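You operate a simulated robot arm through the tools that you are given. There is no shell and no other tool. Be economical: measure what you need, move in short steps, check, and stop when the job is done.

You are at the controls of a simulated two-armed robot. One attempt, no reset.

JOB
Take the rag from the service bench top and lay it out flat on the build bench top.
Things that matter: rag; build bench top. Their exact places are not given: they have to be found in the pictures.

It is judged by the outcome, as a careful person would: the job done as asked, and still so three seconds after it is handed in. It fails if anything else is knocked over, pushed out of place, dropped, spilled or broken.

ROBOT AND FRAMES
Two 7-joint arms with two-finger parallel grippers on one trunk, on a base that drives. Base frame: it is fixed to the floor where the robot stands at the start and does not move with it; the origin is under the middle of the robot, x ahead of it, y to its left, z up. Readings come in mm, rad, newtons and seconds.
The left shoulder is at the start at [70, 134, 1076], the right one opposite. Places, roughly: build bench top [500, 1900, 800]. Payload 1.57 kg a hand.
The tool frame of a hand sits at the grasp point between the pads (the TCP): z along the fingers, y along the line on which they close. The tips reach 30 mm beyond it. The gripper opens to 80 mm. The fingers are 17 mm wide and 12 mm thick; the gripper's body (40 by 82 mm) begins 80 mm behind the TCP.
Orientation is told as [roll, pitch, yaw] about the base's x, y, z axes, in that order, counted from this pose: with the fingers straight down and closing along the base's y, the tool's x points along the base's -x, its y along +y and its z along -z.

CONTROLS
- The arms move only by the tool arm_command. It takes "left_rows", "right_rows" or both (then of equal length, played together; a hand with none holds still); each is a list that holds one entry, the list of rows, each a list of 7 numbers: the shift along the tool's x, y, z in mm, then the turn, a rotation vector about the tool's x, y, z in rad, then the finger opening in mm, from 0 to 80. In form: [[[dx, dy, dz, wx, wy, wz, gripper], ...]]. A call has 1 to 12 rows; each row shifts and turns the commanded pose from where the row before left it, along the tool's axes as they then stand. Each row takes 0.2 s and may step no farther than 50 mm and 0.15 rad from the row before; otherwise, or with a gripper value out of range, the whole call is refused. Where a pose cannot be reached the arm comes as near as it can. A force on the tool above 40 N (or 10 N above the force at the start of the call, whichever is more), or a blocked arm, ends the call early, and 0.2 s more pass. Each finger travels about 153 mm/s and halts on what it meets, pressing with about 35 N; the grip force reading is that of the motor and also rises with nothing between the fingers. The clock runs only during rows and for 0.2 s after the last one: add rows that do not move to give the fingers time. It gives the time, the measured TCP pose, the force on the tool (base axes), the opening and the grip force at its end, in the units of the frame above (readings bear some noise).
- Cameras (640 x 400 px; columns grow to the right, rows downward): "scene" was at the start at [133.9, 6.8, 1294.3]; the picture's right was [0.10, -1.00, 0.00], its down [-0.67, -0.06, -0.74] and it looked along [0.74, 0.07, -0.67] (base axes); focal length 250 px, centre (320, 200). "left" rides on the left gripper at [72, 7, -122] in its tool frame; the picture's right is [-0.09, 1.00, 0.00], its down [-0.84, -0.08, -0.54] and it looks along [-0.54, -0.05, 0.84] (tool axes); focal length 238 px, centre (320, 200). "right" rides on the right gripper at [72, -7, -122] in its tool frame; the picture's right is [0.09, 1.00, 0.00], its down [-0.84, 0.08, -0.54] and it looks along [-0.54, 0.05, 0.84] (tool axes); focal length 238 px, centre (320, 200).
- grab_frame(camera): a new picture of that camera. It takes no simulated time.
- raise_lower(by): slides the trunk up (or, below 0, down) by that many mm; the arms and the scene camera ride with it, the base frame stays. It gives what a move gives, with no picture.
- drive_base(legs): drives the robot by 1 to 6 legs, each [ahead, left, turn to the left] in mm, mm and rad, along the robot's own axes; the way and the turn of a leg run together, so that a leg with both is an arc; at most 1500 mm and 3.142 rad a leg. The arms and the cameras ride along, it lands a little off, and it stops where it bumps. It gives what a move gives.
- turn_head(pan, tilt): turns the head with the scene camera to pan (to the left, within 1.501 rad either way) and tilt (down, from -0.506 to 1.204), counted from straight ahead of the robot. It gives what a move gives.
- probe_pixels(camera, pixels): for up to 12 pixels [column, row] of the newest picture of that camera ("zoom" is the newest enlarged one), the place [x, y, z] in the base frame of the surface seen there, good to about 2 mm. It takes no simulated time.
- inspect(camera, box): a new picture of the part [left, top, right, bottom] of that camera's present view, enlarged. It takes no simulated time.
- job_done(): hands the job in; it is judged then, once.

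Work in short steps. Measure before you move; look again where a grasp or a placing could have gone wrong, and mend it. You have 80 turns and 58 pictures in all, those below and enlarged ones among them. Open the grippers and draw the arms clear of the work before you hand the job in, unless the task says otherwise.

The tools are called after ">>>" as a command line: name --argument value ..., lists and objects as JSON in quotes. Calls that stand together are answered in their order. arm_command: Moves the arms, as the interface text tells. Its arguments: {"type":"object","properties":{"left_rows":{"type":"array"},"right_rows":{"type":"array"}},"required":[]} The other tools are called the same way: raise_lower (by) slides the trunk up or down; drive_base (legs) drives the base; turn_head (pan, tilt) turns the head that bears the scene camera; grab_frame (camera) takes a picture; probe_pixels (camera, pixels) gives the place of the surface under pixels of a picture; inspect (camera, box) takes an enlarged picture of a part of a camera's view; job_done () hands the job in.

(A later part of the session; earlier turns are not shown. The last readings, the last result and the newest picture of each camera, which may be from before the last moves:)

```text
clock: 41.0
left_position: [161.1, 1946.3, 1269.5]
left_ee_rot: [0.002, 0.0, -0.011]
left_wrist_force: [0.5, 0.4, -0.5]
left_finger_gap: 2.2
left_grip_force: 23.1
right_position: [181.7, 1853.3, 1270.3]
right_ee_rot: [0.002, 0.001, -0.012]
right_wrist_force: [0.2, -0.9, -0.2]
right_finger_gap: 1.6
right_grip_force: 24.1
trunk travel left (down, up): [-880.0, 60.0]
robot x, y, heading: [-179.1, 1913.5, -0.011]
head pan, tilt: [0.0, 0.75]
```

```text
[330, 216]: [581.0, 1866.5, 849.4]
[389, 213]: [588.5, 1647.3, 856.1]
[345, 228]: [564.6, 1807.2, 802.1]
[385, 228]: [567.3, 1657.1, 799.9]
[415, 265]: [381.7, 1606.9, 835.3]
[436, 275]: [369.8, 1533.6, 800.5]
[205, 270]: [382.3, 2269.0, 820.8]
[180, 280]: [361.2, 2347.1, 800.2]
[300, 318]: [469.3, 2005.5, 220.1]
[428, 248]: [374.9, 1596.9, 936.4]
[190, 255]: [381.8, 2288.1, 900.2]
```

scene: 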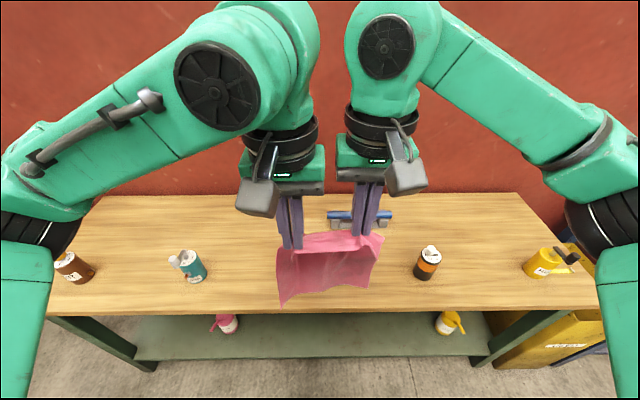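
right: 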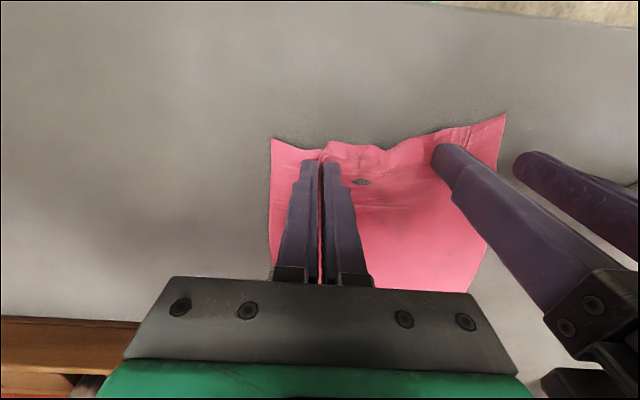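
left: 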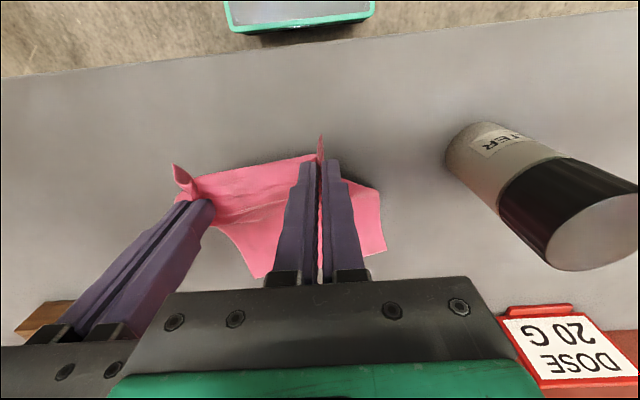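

The holder spans y 1647–1867 behind x≈562, and teal bottle begins at y≈2255; I target the rag centre at y≈2015. Drive 110 left and 185 ahead.

>>> drive_base --legs '[[0, 110, 0.011], [185, 0, 0]]'

>>> arm_command --left_rows '[[[-35, 0, 0, 0, 0, 0, 0], [-35, 0, 0, 0, 0, 0, 0], [-35, 0, 0, 0, 0, 0, 0], [-35, 0, 0, 0, 0, 0, 0], [-35, 0, 0, 0, 0, 0, 0], [-20, 0, 0, 0, 0, 0, 0], [0, 0, 0, 0, 0, 0, 0]]]' --right_rows '[[[-35, 0, 0, 0, 0, 0, 0], [-35, 0, 0, 0, 0, 0, 0], [-35, 0, 0, 0, 0, 0, 0], [-35, 0, 0, 0, 0, 0, 0], [-35, 0, 0, 0, 0, 0, 0], [-20, 0, 0, 0, 0, 0, 0], [0, 0, 0, 0, 0, 0, 0]]]'

>>> grab_frame --camera "scene"

```text
clock: 43.4
left_position: [343.0, 2059.4, 1271.2]
left_ee_rot: [0.003, -0.003, -0.001]
left_wrist_force: [-0.1, -0.4, 0.2]
left_finger_gap: 2.4
left_grip_force: 24.0
right_position: [366.0, 1963.9, 1271.1]
right_ee_rot: [0.0, -0.003, -0.001]
right_wrist_force: [-0.7, -0.4, -0.8]
right_finger_gap: 1.6
right_grip_force: 23.1
trunk travel left (down, up): [-880.0, 60.0]
robot x, y, heading: [1.3, 2024.9, -0.001]
head pan, tilt: [0.0, 0.75]
```

```text
clock: 45.0
left_position: [541.9, 2058.1, 1270.7]
left_ee_rot: [0.001, 0.0, -0.001]
left_wrist_force: [1.3, 0.1, -0.9]
left_finger_gap: 2.2
left_grip_force: 23.8
right_position: [564.4, 1964.1, 1270.3]
right_ee_rot: [0.0, -0.001, 0.002]
right_wrist_force: [0.2, 0.1, 1.0]
right_finger_gap: 1.9
right_grip_force: 23.8
trunk travel left (down, up): [-880.0, 60.0]
robot x, y, heading: [3.1, 2026.0, -0.003]
head pan, tilt: [0.0, 0.75]
```

```text
23 pictures are left
```

scene: 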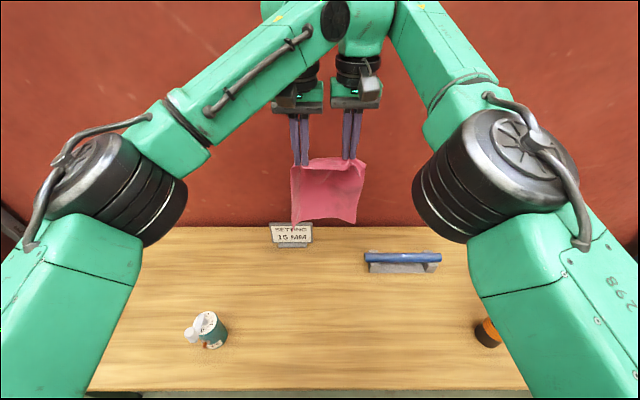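

The rag hangs square. I measure its bottom edge at (295,222), (355,222) and lower the trunk partly.

>>> probe_pixels --camera "scene" --pixels '[[296, 217], [325, 215], [354, 219], [328, 165], [294, 170], [364, 170], [290, 240]]'

>>> raise_lower --by -150

>>> grab_frame --camera "scene"

```text
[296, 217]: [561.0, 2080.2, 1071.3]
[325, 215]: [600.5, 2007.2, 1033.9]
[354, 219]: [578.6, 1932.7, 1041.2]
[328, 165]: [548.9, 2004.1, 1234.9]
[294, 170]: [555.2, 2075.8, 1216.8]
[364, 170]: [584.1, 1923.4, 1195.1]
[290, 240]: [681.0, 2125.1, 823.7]
```

```text
clock: 46.7
left_position: [542.0, 2058.7, 1121.3]
left_ee_rot: [0.003, 0.0, -0.002]
left_wrist_force: [-0.7, -0.7, 0.8]
left_finger_gap: 2.4
left_grip_force: 23.9
right_position: [564.7, 1964.3, 1119.4]
right_ee_rot: [0.001, 0.001, -0.002]
right_wrist_force: [0.4, -0.4, 0.0]
right_finger_gap: 1.9
right_grip_force: 23.3
trunk travel left (down, up): [-730.0, 210.0]
robot x, y, heading: [5.9, 2024.6, 0.0]
head pan, tilt: [0.0, 0.75]
```

```text
22 pictures are left
```

scene: 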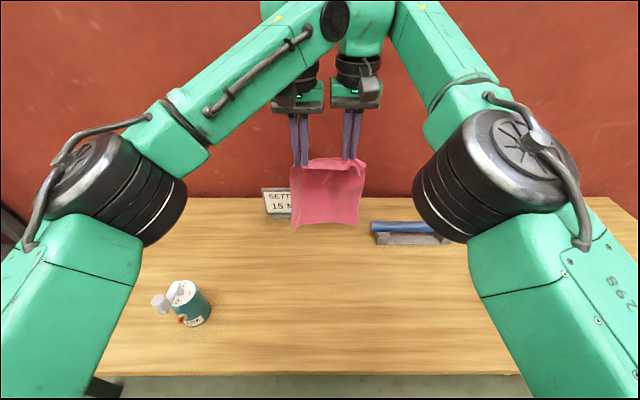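

Rag's bottom is about z 885. I extend 30 mm more, spread the hands 4 mm each, and lower until the bottom edge just touches.

>>> arm_command --left_rows '[[[-15, 2, 0, 0, 0, 0, 0], [-15, 2, 0, 0, 0, 0, 0], [0, 0, 25, 0, 0, 0, 0], [0, 0, 25, 0, 0, 0, 0], [0, 0, 25, 0, 0, 0, 0], [0, 0, 0, 0, 0, 0, 0], [0, 0, 0, 0, 0, 0, 0]]]' --right_rows '[[[-15, -2, 0, 0, 0, 0, 0], [-15, -2, 0, 0, 0, 0, 0], [0, 0, 25, 0, 0, 0, 0], [0, 0, 25, 0, 0, 0, 0], [0, 0, 25, 0, 0, 0, 0], [0, 0, 0, 0, 0, 0, 0], [0, 0, 0, 0, 0, 0, 0]]]'

>>> grab_frame --camera "scene"

>>> probe_pixels --camera "scene" --pixels '[[296, 225], [310, 225], [325, 222], [340, 222], [355, 225]]'

```text
clock: 48.3
left_position: [575.4, 2064.0, 1073.9]
left_ee_rot: [-0.003, 0.0, -0.001]
left_wrist_force: [-0.8, -9.1, -3.7]
left_finger_gap: 2.5
left_grip_force: 23.5
left hand out of reach, approached as far as the arm can: row 4, 5
right_position: [567.0, 1963.2, 1045.5]
right_ee_rot: [0.01, -0.002, -0.007]
right_wrist_force: [1.3, 9.4, 3.5]
right_finger_gap: 2.8
right_grip_force: 23.9
right hand out of reach, approached as far as the arm can: row 1, 2
trunk travel left (down, up): [-730.0, 210.0]
robot x, y, heading: [7.2, 2025.0, 0.0]
head pan, tilt: [0.0, 0.75]
```

```text
21 pictures are left
```

scene: 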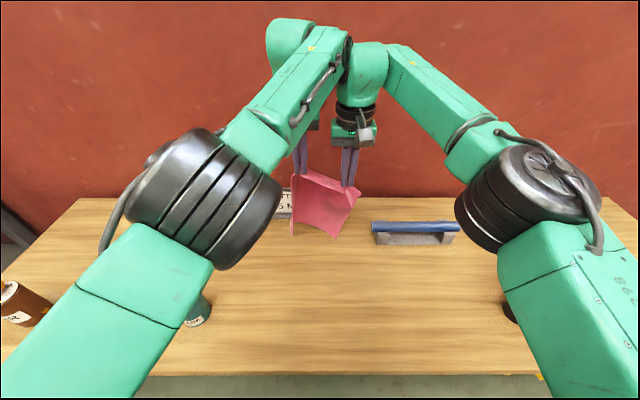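

```text
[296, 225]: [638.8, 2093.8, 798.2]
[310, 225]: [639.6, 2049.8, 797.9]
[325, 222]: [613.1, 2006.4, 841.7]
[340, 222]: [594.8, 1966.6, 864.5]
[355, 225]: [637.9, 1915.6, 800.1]
```

Both hands hit the reach limit and stand uneven (left z 1074, right 1045). I draw both back 30 mm and re-read.

>>> arm_command --left_rows '[[[15, -2, 0, 0, 0, 0, 0], [15, -2, 0, 0, 0, 0, 0], [0, 0, 0, 0, 0, 0, 0]]]' --right_rows '[[[15, 2, 0, 0, 0, 0, 0], [15, 2, 0, 0, 0, 0, 0], [0, 0, 0, 0, 0, 0, 0]]]'

>>> grab_frame --camera "scene"

```text
clock: 49.1
left_position: [571.9, 2060.0, 1084.0]
left_ee_rot: [0.004, -0.003, 0.009]
left_wrist_force: [0.1, -0.5, -0.6]
left_finger_gap: 2.8
left_grip_force: 23.6
left hand out of reach, approached as far as the arm can: row 1, 2
right_position: [542.2, 1949.8, 1041.8]
right_ee_rot: [0.002, 0.009, -0.054]
right_wrist_force: [-1.3, 1.1, 0.5]
right_finger_gap: 0.1
right_grip_force: 21.7
trunk travel left (down, up): [-730.0, 210.0]
robot x, y, heading: [5.6, 2023.9, -0.003]
head pan, tilt: [0.0, 0.75]
```

```text
20 pictures are left
```

scene: 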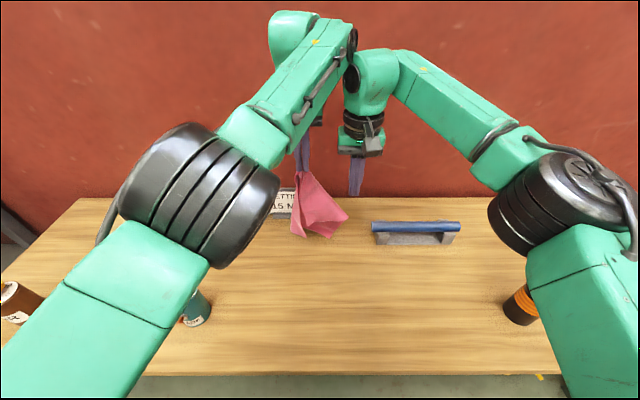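

The right hand lost its corner because the left arm got stuck (arms likely touching near (345,60)). The left still holds the rag. I move the right hand clear up and rightwards, and try drawing the left back.

>>> arm_command --right_rows '[[[0, -40, -15, 0, 0, 0, 40], [15, -40, -15, 0, 0, 0, 40], [15, -40, -15, 0, 0, 0, 40], [15, -30, -15, 0, 0, 0, 40], [0, 0, 0, 0, 0, 0, 40]]]'

>>> arm_command --left_rows '[[[15, 0, -30, 0, 0, 0, 0], [20, 0, -30, 0, 0, 0, 0], [20, 0, 0, 0, 0, 0, 0], [20, 0, 0, 0, 0, 0, 0], [0, 0, 0, 0, 0, 0, 0]]]'

>>> grab_frame --camera "scene"

```text
clock: 50.3
left_position: [570.3, 2054.1, 1081.5]
left_ee_rot: [0.003, 0.001, -0.002]
left_wrist_force: [-0.2, 0.2, 0.1]
left_finger_gap: 2.6
left_grip_force: 23.7
right_position: [490.6, 1817.6, 1105.0]
right_ee_rot: [0.001, 0.0, 0.0]
right_wrist_force: [-0.5, 0.5, 0.0]
right_finger_gap: 40.0
right_grip_force: 0.0
trunk travel left (down, up): [-730.0, 210.0]
robot x, y, heading: [4.0, 2020.9, 0.002]
head pan, tilt: [0.0, 0.75]
```

```text
clock: 51.5
left_position: [541.1, 2049.3, 1155.7]
left_ee_rot: [0.001, 0.002, 0.002]
left_wrist_force: [-0.1, 0.1, -0.2]
left_finger_gap: 2.4
left_grip_force: 23.5
left hand out of reach, approached as far as the arm can: row 1, 2, 3, 4
right_position: [488.6, 1816.4, 1104.5]
right_ee_rot: [0.001, -0.002, 0.0]
right_wrist_force: [0.0, 0.4, -0.2]
right_finger_gap: 40.0
right_grip_force: 0.0
trunk travel left (down, up): [-730.0, 210.0]
robot x, y, heading: [4.6, 2023.9, 0.002]
head pan, tilt: [0.0, 0.75]
```

```text
19 pictures are left
```

scene: 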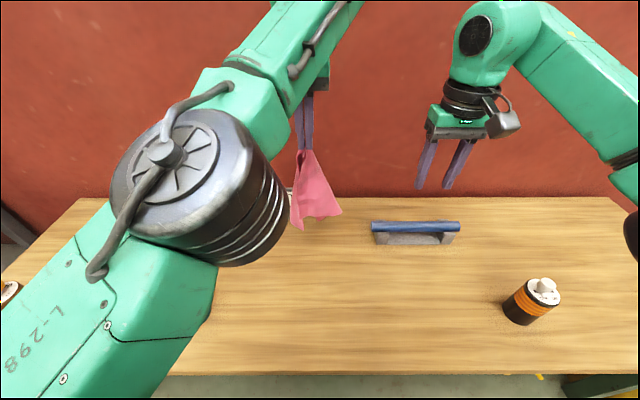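

The left elbow is in an awkward posture. I raise the trunk 120 mm for rag clearance and move the left hand outward/back toward its natural region.

>>> raise_lower --by 120

>>> arm_command --left_rows '[[[10, 40, 0, 0, 0, 0, 0], [10, 40, 0, 0, 0, 0, 0], [20, 30, 0, 0, 0, 0, 0], [20, 20, 0, 0, 0, 0, 0], [0, 0, 0, 0, 0, 0, 0], [0, 0, 0, 0, 0, 0, 0]]]'

>>> grab_frame --camera "scene"

```text
clock: 53.0
left_position: [542.0, 2049.1, 1275.7]
left_ee_rot: [0.0, 0.002, 0.0]
left_wrist_force: [0.7, 0.4, 0.5]
left_finger_gap: 2.6
left_grip_force: 24.2
right_position: [490.4, 1816.8, 1223.9]
right_ee_rot: [0.002, 0.001, -0.003]
right_wrist_force: [0.2, -0.8, -0.4]
right_finger_gap: 40.1
right_grip_force: 0.0
trunk travel left (down, up): [-850.0, 90.0]
robot x, y, heading: [3.5, 2021.4, -0.002]
head pan, tilt: [0.0, 0.75]
```

```text
clock: 54.4
left_position: [547.5, 2093.1, 1293.9]
left_ee_rot: [0.002, 0.002, -0.001]
left_wrist_force: [0.4, -0.2, -1.1]
left_finger_gap: 2.4
left_grip_force: 23.7
left hand out of reach, approached as far as the arm can: row 1, 2, 3, 4
right_position: [490.2, 1817.5, 1224.0]
right_ee_rot: [0.002, 0.0, 0.0]
right_wrist_force: [0.2, -0.5, 0.0]
right_finger_gap: 40.1
right_grip_force: 0.1
trunk travel left (down, up): [-850.0, 90.0]
robot x, y, heading: [2.3, 2022.0, -0.002]
head pan, tilt: [0.0, 0.75]
```

```text
18 pictures are left
```

scene: 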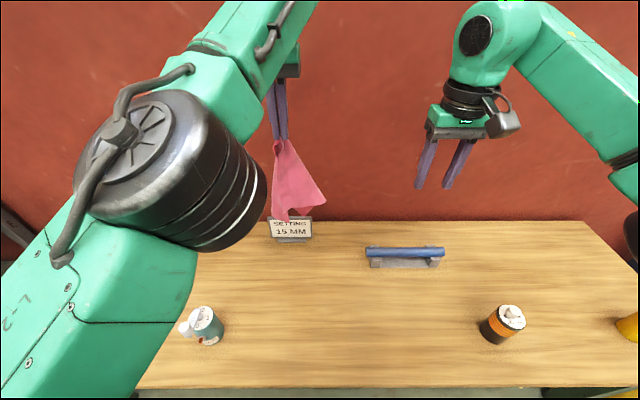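

The left arm sits at a joint limit with the elbow high. I test whether tilting the fingers forward frees its retraction.

>>> arm_command --left_rows '[[[0, 0, 0, 0, -0.15, 0, 0], [0, 0, 0, 0, -0.15, 0, 0], [0, 0, 0, 0, -0.15, 0, 0], [20, 0, 0, 0, 0, 0, 0], [20, 0, 0, 0, 0, 0, 0], [20, 0, 0, 0, 0, 0, 0], [0, 0, 0, 0, 0, 0, 0]]]'

```text
clock: 56.0
left_position: [577.3, 2069.1, 1307.8]
left_ee_rot: [-0.005, -0.202, -0.016]
left_wrist_force: [-0.6, 0.3, 0.3]
left_finger_gap: 2.3
left_grip_force: 23.8
left hand out of reach, approached as far as the arm can: row 1, 2, 3, 4, 5, 6
right_position: [490.4, 1817.9, 1223.9]
right_ee_rot: [0.001, 0.0, -0.001]
right_wrist_force: [0.5, 0.4, -0.4]
right_finger_gap: 39.8
right_grip_force: 0.0
trunk travel left (down, up): [-850.0, 90.0]
robot x, y, heading: [4.8, 2019.2, 0.002]
head pan, tilt: [0.0, 0.75]
```

Wrong way; I tilt the other way (fingers toward the robot) and retract.

>>> arm_command --left_rows '[[[0, 0, 0, 0, 0.15, 0, 0], [0, 0, 0, 0, 0.15, 0, 0], [0, 0, 0, 0, 0.15, 0, 0], [0, 0, 0, 0, 0.15, 0, 0], [0, 0, 0, 0, 0.15, 0, 0], [20, 0, 0, 0, 0.15, 0, 0], [20, 0, 0, 0, 0, 0, 0], [20, 0, 0, 0, 0, 0, 0], [0, 0, 0, 0, 0, 0, 0]]]'

>>> grab_frame --camera "scene"

```text
clock: 58.0
left_position: [558.3, 2071.7, 1303.4]
left_ee_rot: [-0.009, -0.081, -0.009]
left_wrist_force: [-0.6, -0.7, 1.3]
left_finger_gap: 2.2
left_grip_force: 24.2
left hand out of reach, approached as far as the arm can: row 1, 2, 3, 4, 5, 6, 7, 8
right_position: [490.5, 1816.6, 1223.5]
right_ee_rot: [0.002, -0.001, -0.002]
right_wrist_force: [0.4, 0.0, 0.6]
right_finger_gap: 40.1
right_grip_force: 0.1
trunk travel left (down, up): [-850.0, 90.0]
robot x, y, heading: [3.9, 2020.8, -0.006]
head pan, tilt: [0.0, 0.75]
```

```text
17 pictures are left
```

scene: 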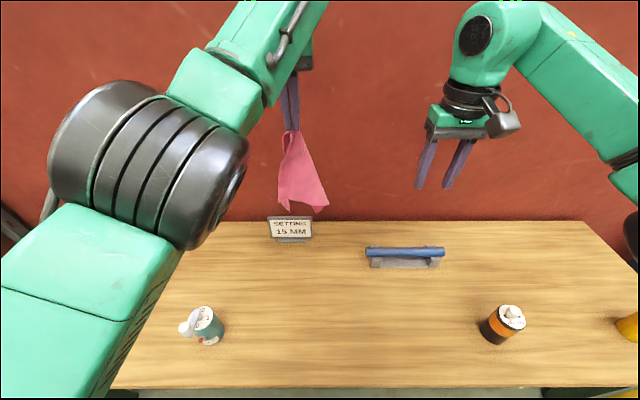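

The elbow is turning back; I let it hold for some rows to see whether it continues to the commanded pose.

>>> arm_command --left_rows '[[[0, 0, 0, 0, 0, 0, 0], [0, 0, 0, 0, 0, 0, 0], [0, 0, 0, 0, 0, 0, 0], [0, 0, 0, 0, 0, 0, 0], [0, 0, 0, 0, 0, 0, 0], [0, 0, 0, 0, 0, 0, 0]]]'

```text
clock: 59.4
left_position: [559.4, 2072.4, 1303.9]
left_ee_rot: [-0.009, -0.082, -0.008]
left_wrist_force: [0.2, 0.0, -0.6]
left_finger_gap: 2.3
left_grip_force: 24.2
right_position: [490.5, 1817.8, 1224.6]
right_ee_rot: [0.002, 0.001, 0.0]
right_wrist_force: [0.0, 0.4, 0.0]
right_finger_gap: 40.1
right_grip_force: 0.1
trunk travel left (down, up): [-850.0, 90.0]
robot x, y, heading: [5.5, 2022.4, -0.002]
head pan, tilt: [0.0, 0.75]
```

It holds. I try small retract steps straight back plus lowering, in the present elbow posture.

>>> arm_command --left_rows '[[[0, 0, 15, 0, 0, 0, 0], [0, 0, 15, 0, 0, 0, 0], [0, 0, 15, 0, 0, 0, 0], [10, 0, 0, 0, 0, 0, 0], [10, 0, 0, 0, 0, 0, 0], [10, 0, 0, 0, 0, 0, 0], [0, 0, 0, 0, 0, 0, 0]]]'

```text
clock: 61.0
left_position: [562.8, 2072.5, 1292.5]
left_ee_rot: [-0.013, -0.085, -0.004]
left_wrist_force: [0.7, 0.2, 0.1]
left_finger_gap: 2.3
left_grip_force: 23.9
left hand out of reach, approached as far as the arm can: row 1, 2, 3, 4, 5, 6
right_position: [489.5, 1818.0, 1225.2]
right_ee_rot: [0.002, 0.001, -0.002]
right_wrist_force: [-0.9, -0.3, -0.1]
right_finger_gap: 40.0
right_grip_force: 0.1
trunk travel left (down, up): [-850.0, 90.0]
robot x, y, heading: [8.7, 2023.6, -0.002]
head pan, tilt: [0.0, 0.75]
```

The left arm stays stuck, but the trunk and base can move it. I look closely at how the rag hangs to find its free near-right corner for the right hand.

>>> inspect --camera "scene" --box '[250, 90, 370, 250]'

>>> grab_frame --camera "right"

```text
2.50 times, centred on (310, 170) of scene
```

zoom: 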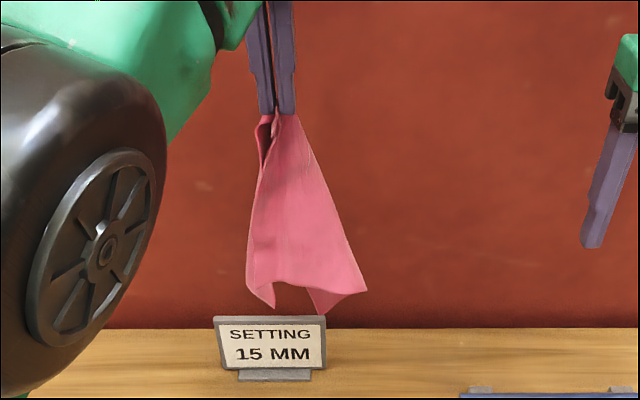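

```text
15 pictures are left
```

right: 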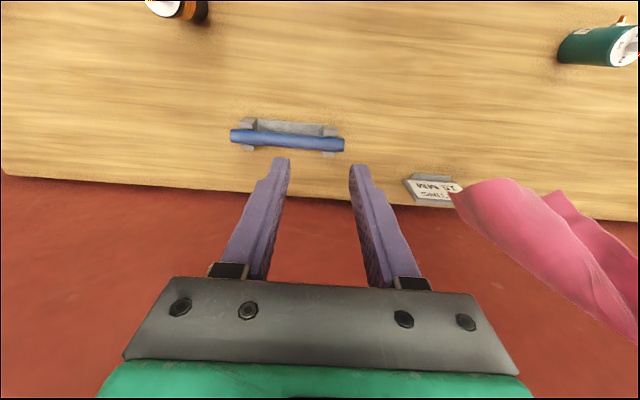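

The rag's near edge hangs from the left pinch down to the near-right corner at zoom (367,290). I probe it and turn the right hand to point leftward-down with closing axis along x, so it can pinch that edge in the air.

>>> probe_pixels --camera "zoom" --pixels '[[363, 288], [355, 265], [340, 250], [330, 210], [310, 160], [330, 290], [322, 308], [270, 300], [255, 270], [300, 250], [270, 130]]'

>>> arm_command --right_rows '[[[0, 0, 0, 0, 0, 0.143, 40], [0, 0, 0, 0, 0, 0.143, 40], [0, 0, 0, 0, 0, 0.143, 40], [0, 0, 0, 0, 0, 0.143, 40], [0, 0, 0, 0, 0, 0.143, 40], [0, 0, 0, 0, 0, 0.143, 40], [0, 0, 0, 0, 0, 0.143, 40], [0, 0, 0, 0, 0, 0.143, 40], [0, 0, 0, 0, 0, 0.143, 40], [0, 0, 0, 0, 0, 0.143, 40], [0, 0, 0, 0, 0, 0.141, 40]]]'

```text
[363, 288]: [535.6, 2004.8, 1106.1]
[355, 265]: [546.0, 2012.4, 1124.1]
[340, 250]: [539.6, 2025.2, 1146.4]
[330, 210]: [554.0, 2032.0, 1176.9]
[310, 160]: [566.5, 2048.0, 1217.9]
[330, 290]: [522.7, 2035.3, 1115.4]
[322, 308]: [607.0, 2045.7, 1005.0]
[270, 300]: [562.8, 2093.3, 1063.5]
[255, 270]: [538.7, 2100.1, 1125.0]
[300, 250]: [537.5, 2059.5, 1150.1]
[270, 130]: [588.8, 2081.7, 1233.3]
```

```text
clock: 63.4
left_position: [560.6, 2073.2, 1293.0]
left_ee_rot: [-0.012, -0.083, -0.004]
left_wrist_force: [0.1, 0.2, 0.0]
left_finger_gap: 2.6
left_grip_force: 23.6
right_position: [490.1, 1817.9, 1224.4]
right_ee_rot: [0.0, 0.002, -1.575]
right_wrist_force: [-0.7, -0.1, -0.2]
right_finger_gap: 39.9
right_grip_force: 0.0
trunk travel left (down, up): [-850.0, 90.0]
robot x, y, heading: [9.4, 2022.5, -0.001]
head pan, tilt: [0.0, 0.75]
```

The corner is at about (535,2003,1105) and yaw worked. I tilt the right hand 0.9 rad to point left-down and move to a standoff ~90 mm short of the corner.

>>> arm_command --right_rows '[[[0, 0, 0, 0, 0.15, 0, 60], [0, 0, 0, 0, 0.15, 0, 60], [0, 0, 0, 0, 0.15, 0, 60], [0, 0, 0, 0, 0.15, 0, 60], [0, 0, 0, 0, 0.15, 0, 60], [0, 0, 0, 0, 0.15, 0, 60], [12, 14, 0, 0, 0, 0, 60], [12, 14, 0, 0, 0, 0, 60], [13, 14, 40, 0, 0, 0, 60], [0, 0, 45, 0, 0, 0, 60], [0, 0, 45, 0, 0, 0, 60], [0, 0, 0, 0, 0, 0, 60]]]'

>>> grab_frame --camera "right"

```text
clock: 66.0
left_position: [561.5, 2072.1, 1291.8]
left_ee_rot: [-0.012, -0.083, -0.007]
left_wrist_force: [-0.5, 0.5, 0.0]
left_finger_gap: 2.4
left_grip_force: 23.8
right_position: [530.8, 1941.1, 1172.6]
right_ee_rot: [0.002, 0.901, -1.571]
right_wrist_force: [0.1, -0.1, 0.6]
right_finger_gap: 60.1
right_grip_force: 0.0
trunk travel left (down, up): [-850.0, 90.0]
robot x, y, heading: [3.0, 2021.7, -0.001]
head pan, tilt: [0.0, 0.75]
```

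```text
14 pictures are left
```

right: 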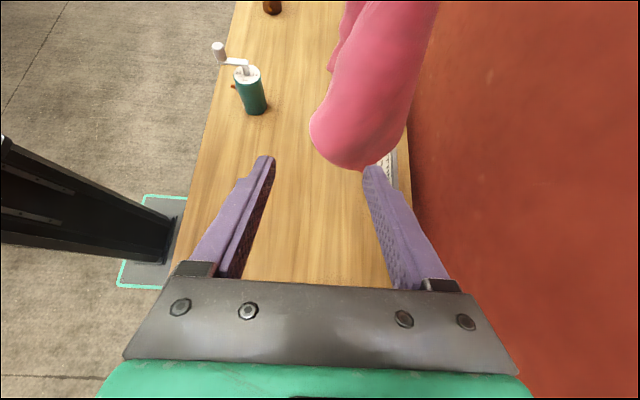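

Good posture; I probe the rag's nearest end in this view.

>>> probe_pixels --camera "right" --pixels '[[368, 168], [345, 158], [322, 140], [316, 120], [395, 130], [380, 150], [360, 110], [410, 60]]'

```text
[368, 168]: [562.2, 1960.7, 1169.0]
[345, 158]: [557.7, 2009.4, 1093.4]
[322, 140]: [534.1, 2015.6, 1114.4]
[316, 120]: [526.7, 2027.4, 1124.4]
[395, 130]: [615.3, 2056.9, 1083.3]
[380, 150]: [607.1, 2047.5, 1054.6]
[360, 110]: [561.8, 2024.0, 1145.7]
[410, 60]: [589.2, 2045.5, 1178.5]
```

I take an enlarged scene view to understand the drape relative to the right fingers.

>>> inspect --camera "scene" --box '[260, 110, 380, 230]'

```text
3.33 times, centred on (320, 170) of scene
```

zoom: 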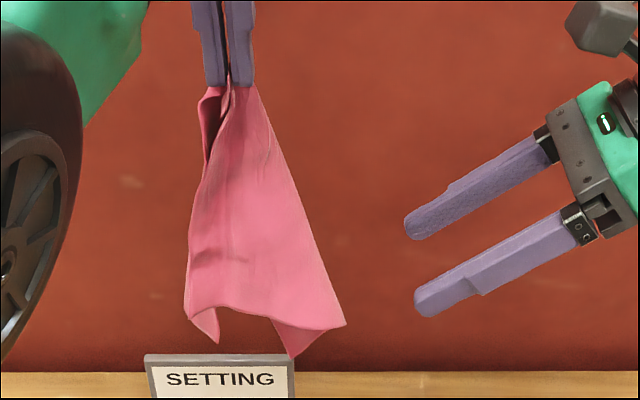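

The free edges are ambiguous; I enlarge the right camera's view of the rag.

>>> inspect --camera "right" --box '[270, 0, 470, 190]'

>>> probe_pixels --camera "zoom" --pixels '[[240, 300], [270, 330], [300, 345], [340, 330], [400, 290], [430, 200], [250, 200], [330, 200], [200, 250], [400, 100], [280, 50]]'

```text
2.11 times, centred on (370, 95) of right
```

zoom: 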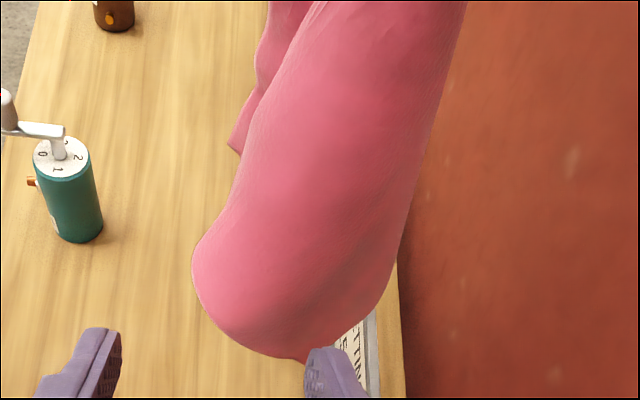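

```text
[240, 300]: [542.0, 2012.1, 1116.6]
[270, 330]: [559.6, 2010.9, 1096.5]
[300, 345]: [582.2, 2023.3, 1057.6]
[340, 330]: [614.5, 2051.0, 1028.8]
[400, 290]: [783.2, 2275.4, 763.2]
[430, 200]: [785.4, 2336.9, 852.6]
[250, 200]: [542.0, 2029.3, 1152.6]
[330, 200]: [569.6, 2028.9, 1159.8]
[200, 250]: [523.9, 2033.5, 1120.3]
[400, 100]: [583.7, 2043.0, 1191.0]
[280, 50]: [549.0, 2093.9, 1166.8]
```

The rag hangs folded in a U with the wanted corner hidden, so an air grasp is unreliable. I first try once more to free the left arm, by reaching forward/outward and then back, with the right hand withdrawn.

>>> arm_command --left_rows '[[[-15, 20, 0, 0, 0, 0, 0], [-15, 20, 0, 0, 0, 0, 0], [0, 25, 0, 0, 0, 0, 0], [0, 25, 0, 0, 0, 0, 0], [0, 25, 0, 0, 0, 0, 0], [0, 25, 0, 0, 0, 0, 0], [15, 0, 15, 0, 0, 0, 0], [15, 0, 15, 0, 0, 0, 0], [15, 0, 15, 0, 0, 0, 0], [15, 0, 15, 0, 0, 0, 0], [15, 0, 15, 0, 0, 0, 0], [15, 0, 0, 0, 0, 0, 0]]]' --right_rows '[[[0, 0, -40, 0, 0, 0, 60], [0, 0, -40, 0, 0, 0, 60], [0, 0, -40, 0, 0, 0, 60], [0, 0, 0, 0, 0, 0, 60], [0, 0, 0, 0, 0, 0, 60], [0, 0, 0, 0, 0, 0, 60], [0, 0, 0, 0, 0, 0, 60], [0, 0, 0, 0, 0, 0, 60], [0, 0, 0, 0, 0, 0, 60], [0, 0, 0, 0, 0, 0, 60], [0, 0, 0, 0, 0, 0, 60], [0, 0, 0, 0, 0, 0, 60]]]'

>>> grab_frame --camera "scene"

```text
clock: 68.6
left_position: [581.1, 2192.4, 1303.0]
left_ee_rot: [-0.009, -0.082, -0.009]
left_wrist_force: [0.1, 1.4, -0.1]
left_finger_gap: 2.6
left_grip_force: 23.7
left hand out of reach, approached as far as the arm can: row 1, 2, 7, 8, 9, 10, 11, 12
right_position: [532.3, 1848.7, 1246.5]
right_ee_rot: [0.002, 0.902, -1.571]
right_wrist_force: [0.3, -0.2, 0.6]
right_finger_gap: 60.1
right_grip_force: 0.0
trunk travel left (down, up): [-850.0, 90.0]
robot x, y, heading: [2.6, 2026.2, -0.002]
head pan, tilt: [0.0, 0.75]
```

```text
11 pictures are left
```

scene: 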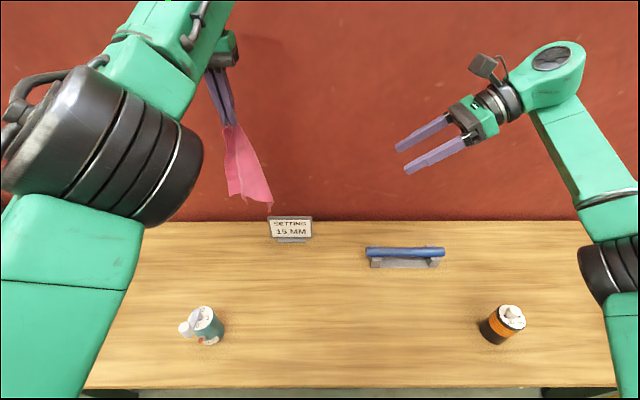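

The left moves sideways but not back or down. I try a yaw of the hand combined with retraction to let the elbow swing.

>>> arm_command --left_rows '[[[0, 0, 0, 0, 0, 0.15, 0], [0, 0, 0, 0, 0, 0.15, 0], [0, 0, 0, 0, 0, 0.15, 0], [0, 0, 0, 0, 0, 0.15, 0], [0, 0, 0, 0, 0, 0.15, 0], [0, 0, 25, 0, 0, 0, 0], [0, 0, 25, 0, 0, 0, 0]]]'

>>> arm_command --left_rows '[[[0, 0, 0, 0, 0, -0.15, 0], [0, 0, 0, 0, 0, -0.15, 0], [0, 0, 0, 0, 0, -0.15, 0], [0, 0, 0, 0, 0, -0.15, 0], [0, 0, 0, 0, 0, -0.15, 0], [0, 0, 0, 0, 0, -0.15, 0], [0, 0, 0, 0, 0, -0.15, 0], [0, 0, 0, 0, 0, -0.15, 0], [0, 0, 0, 0, 0, -0.15, 0], [0, 0, 25, 0, 0, 0, 0], [0, 0, 25, 0, 0, 0, 0]]]'

```text
clock: 70.2
left_position: [580.5, 2193.0, 1298.9]
left_ee_rot: [0.048, -0.071, -0.757]
left_wrist_force: [0.0, -0.2, 0.2]
left_finger_gap: 2.4
left_grip_force: 23.8
left hand out of reach, approached as far as the arm can: row 6, 7
right_position: [531.2, 1849.1, 1246.6]
right_ee_rot: [0.003, 0.902, -1.571]
right_wrist_force: [0.0, -0.8, -0.1]
right_finger_gap: 59.9
right_grip_force: 0.1
trunk travel left (down, up): [-850.0, 90.0]
robot x, y, heading: [5.4, 2024.0, -0.002]
head pan, tilt: [0.0, 0.75]
```

```text
clock: 72.6
left_position: [580.5, 2193.2, 1297.6]
left_ee_rot: [-0.054, -0.063, 0.593]
left_wrist_force: [-0.4, 0.5, -0.4]
left_finger_gap: 2.4
left_grip_force: 23.5
left hand out of reach, approached as far as the arm can: row 10, 11
right_position: [531.4, 1847.4, 1246.1]
right_ee_rot: [0.001, 0.903, -1.57]
right_wrist_force: [0.5, -0.6, 0.2]
right_finger_gap: 59.9
right_grip_force: 0.0
trunk travel left (down, up): [-850.0, 90.0]
robot x, y, heading: [2.1, 2024.0, -0.001]
head pan, tilt: [0.0, 0.75]
```

The left hand can yaw freely, so I can turn the rag: with +90° yaw its open side faces the robot, making a free corner accessible. I turn it and move it back toward the centre.

>>> arm_command --left_rows '[[[0, 0, 0, 0, 0, -0.14, 0], [0, 0, 0, 0, 0, -0.14, 0], [0, 0, 0, 0, 0, -0.14, 0], [0, 0, 0, 0, 0, -0.14, 0], [0, 0, 0, 0, 0, -0.14, 0], [0, 0, 0, 0, 0, -0.14, 0], [0, 0, 0, 0, 0, -0.14, 0], [0, 0, 0, 0, 0, 0, 0]]]'

>>> inspect --camera "scene" --box '[160, 90, 320, 250]'

```text
clock: 74.4
left_position: [581.5, 2193.0, 1297.2]
left_ee_rot: [-0.084, 0.01, 1.573]
left_wrist_force: [0.1, -0.2, -0.8]
left_finger_gap: 2.2
left_grip_force: 24.1
right_position: [532.1, 1848.6, 1246.5]
right_ee_rot: [0.001, 0.903, -1.572]
right_wrist_force: [0.5, -0.7, -0.4]
right_finger_gap: 59.9
right_grip_force: 0.1
trunk travel left (down, up): [-850.0, 90.0]
robot x, y, heading: [4.1, 2022.5, -0.004]
head pan, tilt: [0.0, 0.75]
```

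```text
2.50 times, centred on (240, 170) of scene
```

zoom: 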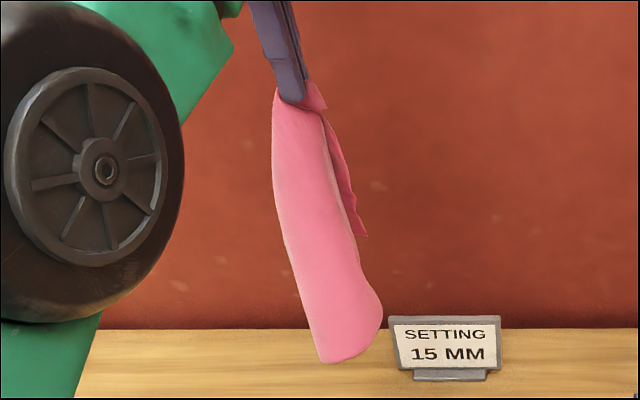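

A free corner is visible at zoom (365,234) behind the main fold. I probe it and the contour.

>>> probe_pixels --camera "zoom" --pixels '[[362, 232], [350, 205], [340, 165], [330, 140], [325, 100], [300, 130], [285, 200], [350, 260], [375, 300], [330, 358], [375, 335], [320, 200]]'

```text
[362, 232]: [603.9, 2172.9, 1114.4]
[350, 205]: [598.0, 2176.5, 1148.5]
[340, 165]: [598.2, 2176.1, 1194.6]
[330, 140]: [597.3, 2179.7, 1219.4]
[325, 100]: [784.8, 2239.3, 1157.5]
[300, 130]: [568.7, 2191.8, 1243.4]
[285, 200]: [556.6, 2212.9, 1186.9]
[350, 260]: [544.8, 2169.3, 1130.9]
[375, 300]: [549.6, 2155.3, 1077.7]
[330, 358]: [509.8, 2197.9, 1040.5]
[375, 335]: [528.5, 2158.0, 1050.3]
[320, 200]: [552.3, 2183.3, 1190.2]
```

That corner, at (604,2173,1113), is 160 mm from the pinch: the near-right corner. I bring the left hand with the rag ~120 mm toward the centre, slowly, then re-measure.

>>> arm_command --left_rows '[[[12, 0, 0, 0, 0, 0, 0], [12, 0, 0, 0, 0, 0, 0], [12, 0, 0, 0, 0, 0, 0], [12, 0, 0, 0, 0, 0, 0], [12, 0, 0, 0, 0, 0, 0], [12, 0, 0, 0, 0, 0, 0], [12, 0, 0, 0, 0, 0, 0], [12, 0, 0, 0, 0, 0, 0], [12, 0, 0, 0, 0, 0, 0], [0, 0, 0, 0, 0, 0, 0], [0, 0, 0, 0, 0, 0, 0], [0, 0, 0, 0, 0, 0, 0]]]'

>>> inspect --camera "scene" --box '[240, 90, 400, 250]'

```text
clock: 77.0
left_position: [573.5, 2088.5, 1296.3]
left_ee_rot: [-0.083, 0.011, 1.569]
left_wrist_force: [0.5, -1.0, -0.1]
left_finger_gap: 2.4
left_grip_force: 23.4
left hand out of reach, approached as far as the arm can: row 7, 8
right_position: [533.0, 1849.2, 1245.9]
right_ee_rot: [0.0, 0.902, -1.57]
right_wrist_force: [-0.3, 0.0, 0.1]
right_finger_gap: 60.0
right_grip_force: 0.0
trunk travel left (down, up): [-850.0, 90.0]
robot x, y, heading: [1.6, 2025.3, -0.001]
head pan, tilt: [0.0, 0.75]
```

```text
2.50 times, centred on (320, 170) of scene
```

zoom: 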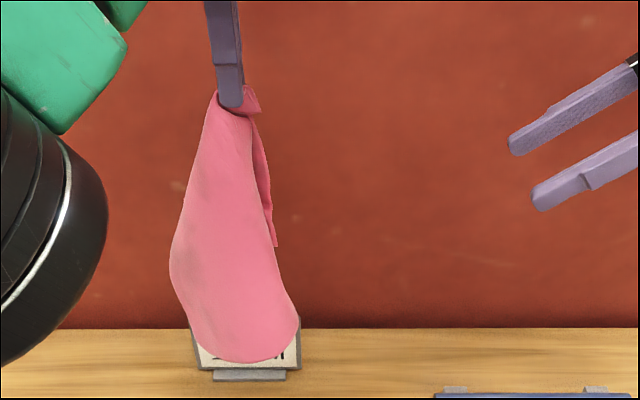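

The corner is now at zoom (274,245); I probe it.

>>> probe_pixels --camera "zoom" --pixels '[[273, 242], [268, 215], [264, 180], [257, 140], [262, 240], [265, 250], [285, 280], [296, 315], [255, 200], [240, 240], [272, 225]]'

```text
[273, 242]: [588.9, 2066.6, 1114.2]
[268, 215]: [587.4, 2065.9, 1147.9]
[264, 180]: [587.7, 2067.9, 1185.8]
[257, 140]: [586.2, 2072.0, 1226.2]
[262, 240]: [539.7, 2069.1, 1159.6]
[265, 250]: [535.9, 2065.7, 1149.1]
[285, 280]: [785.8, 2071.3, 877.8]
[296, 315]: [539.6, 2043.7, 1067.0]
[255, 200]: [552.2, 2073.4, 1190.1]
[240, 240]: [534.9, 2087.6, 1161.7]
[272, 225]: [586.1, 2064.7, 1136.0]
```

Corner at (589,2067,1112), 35+ mm behind the main fold. I bring the right hand in from the right, 40 mm open, centred at x=592, to surround the corner.

>>> arm_command --right_rows '[[[24, 30, 0, 0, 0, 0, 42], [24, 29, 0, 0, 0, 0, 42], [0, 0, 40, 0, 0, 0, 42], [0, 0, 40, 0, 0, 0, 42], [0, 0, 40, 0, 0, 0, 42], [0, 0, 40, 0, 0, 0, 42], [0, 0, 30, 0, 0, 0, 42], [0, 0, 25, 0, 0, 0, 42], [0, 0, 20, 0, 0, 0, 42], [0, 0, 19, 0, 0, 0, 42], [0, 0, 0, 0, 0, 0, 42], [0, 0, 0, 0, 0, 0, 42]]]'

>>> grab_frame --camera "right"

```text
clock: 79.6
left_position: [572.0, 2088.2, 1295.6]
left_ee_rot: [-0.083, 0.011, 1.571]
left_wrist_force: [0.1, 0.4, 0.2]
left_finger_gap: 2.6
left_grip_force: 24.0
right_position: [582.3, 2071.4, 1121.2]
right_ee_rot: [0.002, 0.903, -1.57]
right_wrist_force: [-0.7, 0.3, 0.1]
right_finger_gap: 42.0
right_grip_force: 0.0
right hand out of reach, approached as far as the arm can: row 2
trunk travel left (down, up): [-850.0, 90.0]
robot x, y, heading: [5.9, 2021.1, -0.001]
head pan, tilt: [0.0, 0.75]
```

```text
8 pictures are left
```

right: 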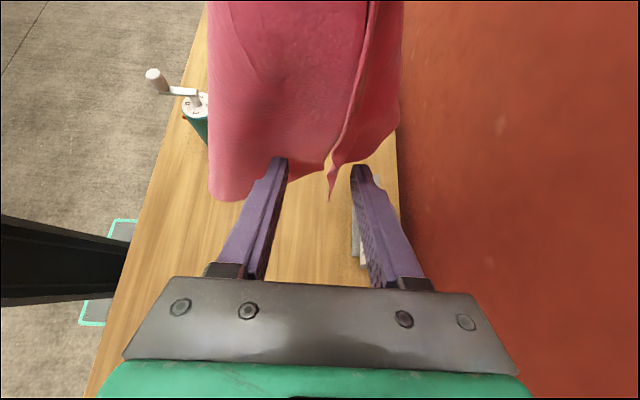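

The corner tip (332,195) lies right between the fingers. I close.

>>> arm_command --right_rows '[[[0, 0, 4, 0, 0, 0, 25], [0, 0, 0, 0, 0, 0, 10], [0, 0, 0, 0, 0, 0, 0], [0, 0, 0, 0, 0, 0, 0], [0, 0, 0, 0, 0, 0, 0]]]'

>>> grab_frame --camera "right"

```text
clock: 80.8
left_position: [573.2, 2088.9, 1296.1]
left_ee_rot: [-0.084, 0.011, 1.572]
left_wrist_force: [-0.1, 0.0, -0.3]
left_finger_gap: 2.6
left_grip_force: 23.9
right_position: [581.8, 2075.7, 1118.6]
right_ee_rot: [0.002, 0.902, -1.571]
right_wrist_force: [0.2, -0.2, -0.9]
right_finger_gap: 1.7
right_grip_force: 23.8
trunk travel left (down, up): [-850.0, 90.0]
robot x, y, heading: [2.0, 2029.5, -0.002]
head pan, tilt: [0.0, 0.75]
```

```text
7 pictures are left
```

right: 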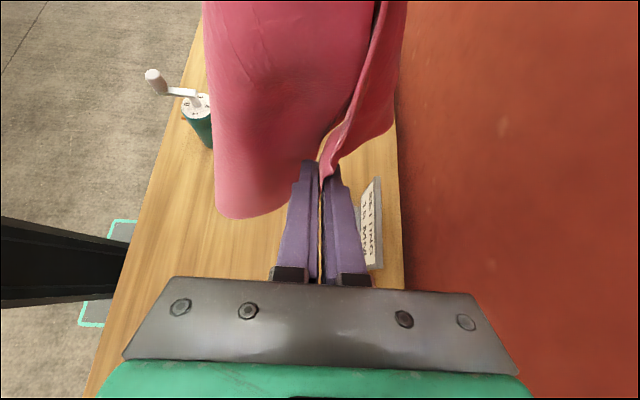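

The corner is gripped (gap 1.7). I swing the right hand in an arc out to the right and up about the left pinch, while yawing the left hand back to 0, so the near edge becomes level.

>>> arm_command --left_rows '[[[0, 0, 0, 0, 0, 0.143, 0], [0, 0, 0, 0, 0, 0.143, 0], [0, 0, 0, 0, 0, 0.143, 0], [0, 0, 0, 0, 0, 0.143, 0], [0, 0, 0, 0, 0, 0.143, 0], [0, 0, 0, 0, 0, 0.143, 0], [0, 0, 0, 0, 0, 0.143, 0], [0, 0, 0, 0, 0, 0.143, 0], [0, 0, 0, 0, 0, 0.143, 0], [0, 0, 0, 0, 0, 0.143, 0], [0, 0, 0, 0, 0, 0.14, 0], [0, 0, 0, 0, 0, 0, 0]]]' --right_rows '[[[-9, 0, -17.8, 0, 0, 0, 0], [-9, 0, -17.8, 0, 0, 0, 0], [-3.4, 0, -19.6, 0, 0, 0, 0], [-3.4, 0, -19.6, 0, 0, 0, 0], [1.2, 0, -19.4, 0, 0, 0, 0], [1.2, 0, -19.4, 0, 0, 0, 0], [6.5, 0, -19, 0, 0, 0, 0], [6.5, 0, -19, 0, 0, 0, 0], [11, 0, -16.5, 0, 0, 0, 0], [11, 0, -16.5, 0, 0, 0, 0], [0, 0, 0, 0, 0, 0, 0], [0, 0, 0, 0, 0, 0, 0]]]'

>>> inspect --camera "scene" --box '[200, 50, 440, 250]'

```text
clock: 83.4
left_position: [571.0, 2089.8, 1296.7]
left_ee_rot: [-0.01, -0.082, 0.0]
left_wrist_force: [0.0, -3.3, 0.0]
left_finger_gap: 2.4
left_grip_force: 23.4
right_position: [584.2, 1937.5, 1242.8]
right_ee_rot: [0.003, 0.903, -1.572]
right_wrist_force: [-1.1, 3.4, 0.8]
right_finger_gap: 1.9
right_grip_force: 23.5
trunk travel left (down, up): [-850.0, 90.0]
robot x, y, heading: [6.9, 2022.7, 0.002]
head pan, tilt: [0.0, 0.75]
```

```text
2.00 times, centred on (320, 150) of scene
```

zoom: 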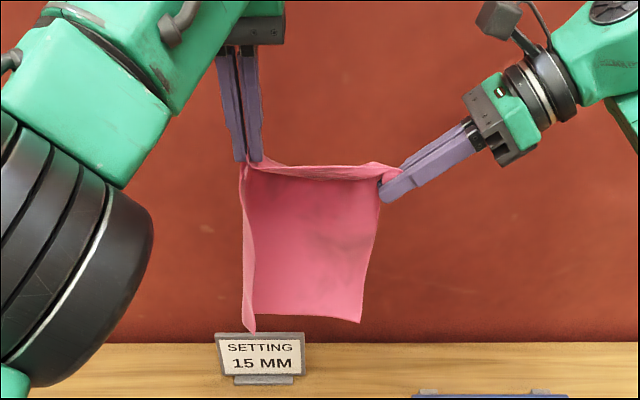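

The rag now hangs flat from both near corners. I raise the right hand 25 mm to level the edge, and check arm clearances before lowering with trunk and base.

>>> arm_command --right_rows '[[[6.6, 0, -5, 0, 0, 0, 0], [6.6, 0, -5, 0, 0, 0, 0], [6.6, 0, -5, 0, 0, 0, 0], [0, 0, 0, 0, 0, 0, 0]]]'

>>> grab_frame --camera "scene"

```text
clock: 84.4
left_position: [572.2, 2088.7, 1298.1]
left_ee_rot: [-0.011, -0.083, 0.001]
left_wrist_force: [0.0, -3.4, 0.4]
left_finger_gap: 2.3
left_grip_force: 24.5
right_position: [581.5, 1938.0, 1267.6]
right_ee_rot: [0.0, 0.901, -1.571]
right_wrist_force: [0.4, 2.6, -0.7]
right_finger_gap: 2.0
right_grip_force: 23.7
trunk travel left (down, up): [-850.0, 90.0]
robot x, y, heading: [9.0, 2022.7, -0.003]
head pan, tilt: [0.0, 0.75]
```

```text
5 pictures are left
```

scene: 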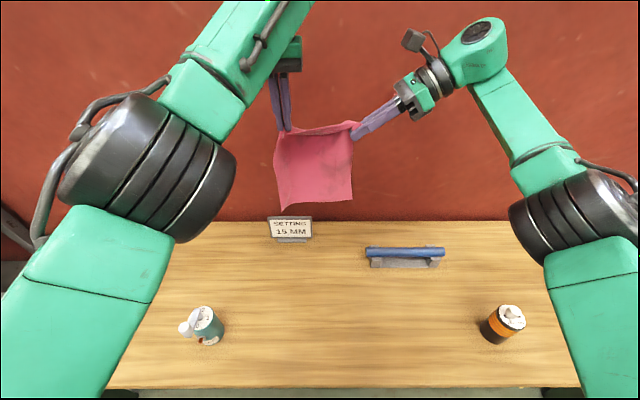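

>>> probe_pixels --camera "scene" --pixels '[[190, 230], [230, 170], [60, 190], [120, 300], [100, 390], [520, 240], [560, 280], [620, 200], [580, 340], [535, 190], [285, 203], [345, 197]]'

```text
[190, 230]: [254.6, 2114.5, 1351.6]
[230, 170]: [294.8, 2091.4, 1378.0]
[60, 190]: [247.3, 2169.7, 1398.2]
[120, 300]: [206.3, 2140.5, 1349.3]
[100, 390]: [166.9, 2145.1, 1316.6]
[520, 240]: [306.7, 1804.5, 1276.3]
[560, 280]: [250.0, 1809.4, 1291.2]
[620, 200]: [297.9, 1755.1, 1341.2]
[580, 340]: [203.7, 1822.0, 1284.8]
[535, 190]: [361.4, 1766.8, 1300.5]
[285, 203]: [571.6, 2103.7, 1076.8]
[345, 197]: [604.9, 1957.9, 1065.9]
```

Elbows (z≥1265, x≤310) stay clear of the bottles, and will be in front of the bench once I back up. I lower until the rag's bottom touches, then alternate backing and lowering.

>>> raise_lower --by -250

>>> drive_base --legs '[[-80, 0, 0]]'

>>> raise_lower --by -25

>>> drive_base --legs '[[-55, 0, 0]]'

>>> raise_lower --by -35

>>> grab_frame --camera "scene"

```text
clock: 87.0
left_position: [571.2, 2089.8, 1047.4]
left_ee_rot: [-0.01, -0.083, 0.002]
left_wrist_force: [0.6, -3.5, -0.9]
left_finger_gap: 2.6
left_grip_force: 23.2
right_position: [581.1, 1938.7, 1017.7]
right_ee_rot: [-0.001, 0.902, -1.572]
right_wrist_force: [-0.8, 3.2, 0.2]
right_finger_gap: 1.9
right_grip_force: 23.1
trunk travel left (down, up): [-600.0, 340.0]
robot x, y, heading: [-0.4, 2022.0, -0.006]
head pan, tilt: [0.0, 0.75]
```

```text
clock: 88.0
left_position: [495.2, 2088.0, 1046.9]
left_ee_rot: [-0.011, -0.082, 0.001]
left_wrist_force: [-0.2, -2.7, 0.2]
left_finger_gap: 2.7
left_grip_force: 23.8
right_position: [504.6, 1938.0, 1017.1]
right_ee_rot: [-0.001, 0.903, -1.57]
right_wrist_force: [-0.7, 2.3, -0.4]
right_finger_gap: 1.6
right_grip_force: 23.4
trunk travel left (down, up): [-600.0, 340.0]
robot x, y, heading: [-69.6, 2027.0, 0.002]
head pan, tilt: [0.0, 0.75]
```

```text
clock: 88.8
left_position: [494.6, 2090.6, 1022.0]
left_ee_rot: [-0.011, -0.082, 0.001]
left_wrist_force: [1.0, -3.3, 0.4]
left_finger_gap: 2.8
left_grip_force: 23.3
right_position: [504.5, 1938.4, 993.1]
right_ee_rot: [0.0, 0.902, -1.568]
right_wrist_force: [-1.1, 2.5, -0.4]
right_finger_gap: 1.6
right_grip_force: 23.2
trunk travel left (down, up): [-575.0, 365.0]
robot x, y, heading: [-69.7, 2027.4, -0.007]
head pan, tilt: [0.0, 0.75]
```

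```text
clock: 89.7
left_position: [440.0, 2088.2, 1022.1]
left_ee_rot: [-0.011, -0.083, -0.001]
left_wrist_force: [0.1, -2.7, 0.3]
left_finger_gap: 2.7
left_grip_force: 23.6
right_position: [450.1, 1938.7, 991.5]
right_ee_rot: [-0.002, 0.903, -1.574]
right_wrist_force: [-0.6, 3.0, -0.4]
right_finger_gap: 1.8
right_grip_force: 23.8
trunk travel left (down, up): [-575.0, 365.0]
robot x, y, heading: [-126.7, 2023.1, -0.006]
head pan, tilt: [0.0, 0.75]
```

```text
clock: 90.5
left_position: [439.4, 2089.0, 987.8]
left_ee_rot: [-0.011, -0.082, 0.0]
left_wrist_force: [0.5, -3.1, 0.5]
left_finger_gap: 2.4
left_grip_force: 24.3
right_position: [448.5, 1937.6, 956.8]
right_ee_rot: [-0.002, 0.903, -1.571]
right_wrist_force: [0.0, 3.1, -1.1]
right_finger_gap: 1.9
right_grip_force: 23.7
trunk travel left (down, up): [-540.0, 400.0]
robot x, y, heading: [-128.1, 2024.4, -0.004]
head pan, tilt: [0.0, 0.75]
```

```text
4 pictures are left
```

scene: 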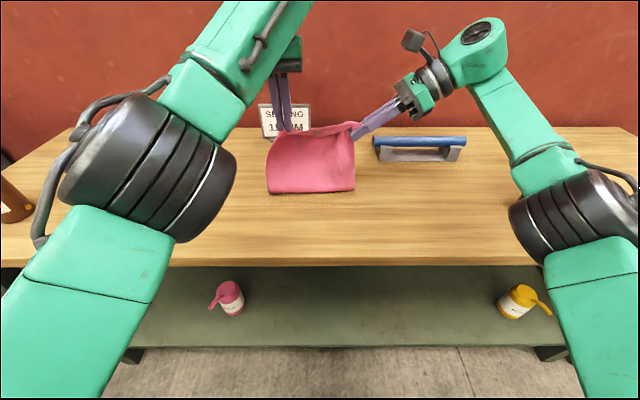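

The rag touches; I check where its lower part lies relative to the hands.

>>> probe_pixels --camera "scene" --pixels '[[270, 190], [310, 190], [350, 187], [310, 180], [310, 165], [310, 150], [310, 137], [275, 165], [345, 165]]'

```text
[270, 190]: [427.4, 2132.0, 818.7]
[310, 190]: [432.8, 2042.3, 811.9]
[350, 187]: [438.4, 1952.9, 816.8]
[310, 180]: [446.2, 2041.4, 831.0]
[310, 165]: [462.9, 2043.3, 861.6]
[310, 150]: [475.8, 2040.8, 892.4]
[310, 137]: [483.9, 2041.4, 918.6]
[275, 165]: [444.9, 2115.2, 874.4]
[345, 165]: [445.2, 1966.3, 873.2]
```

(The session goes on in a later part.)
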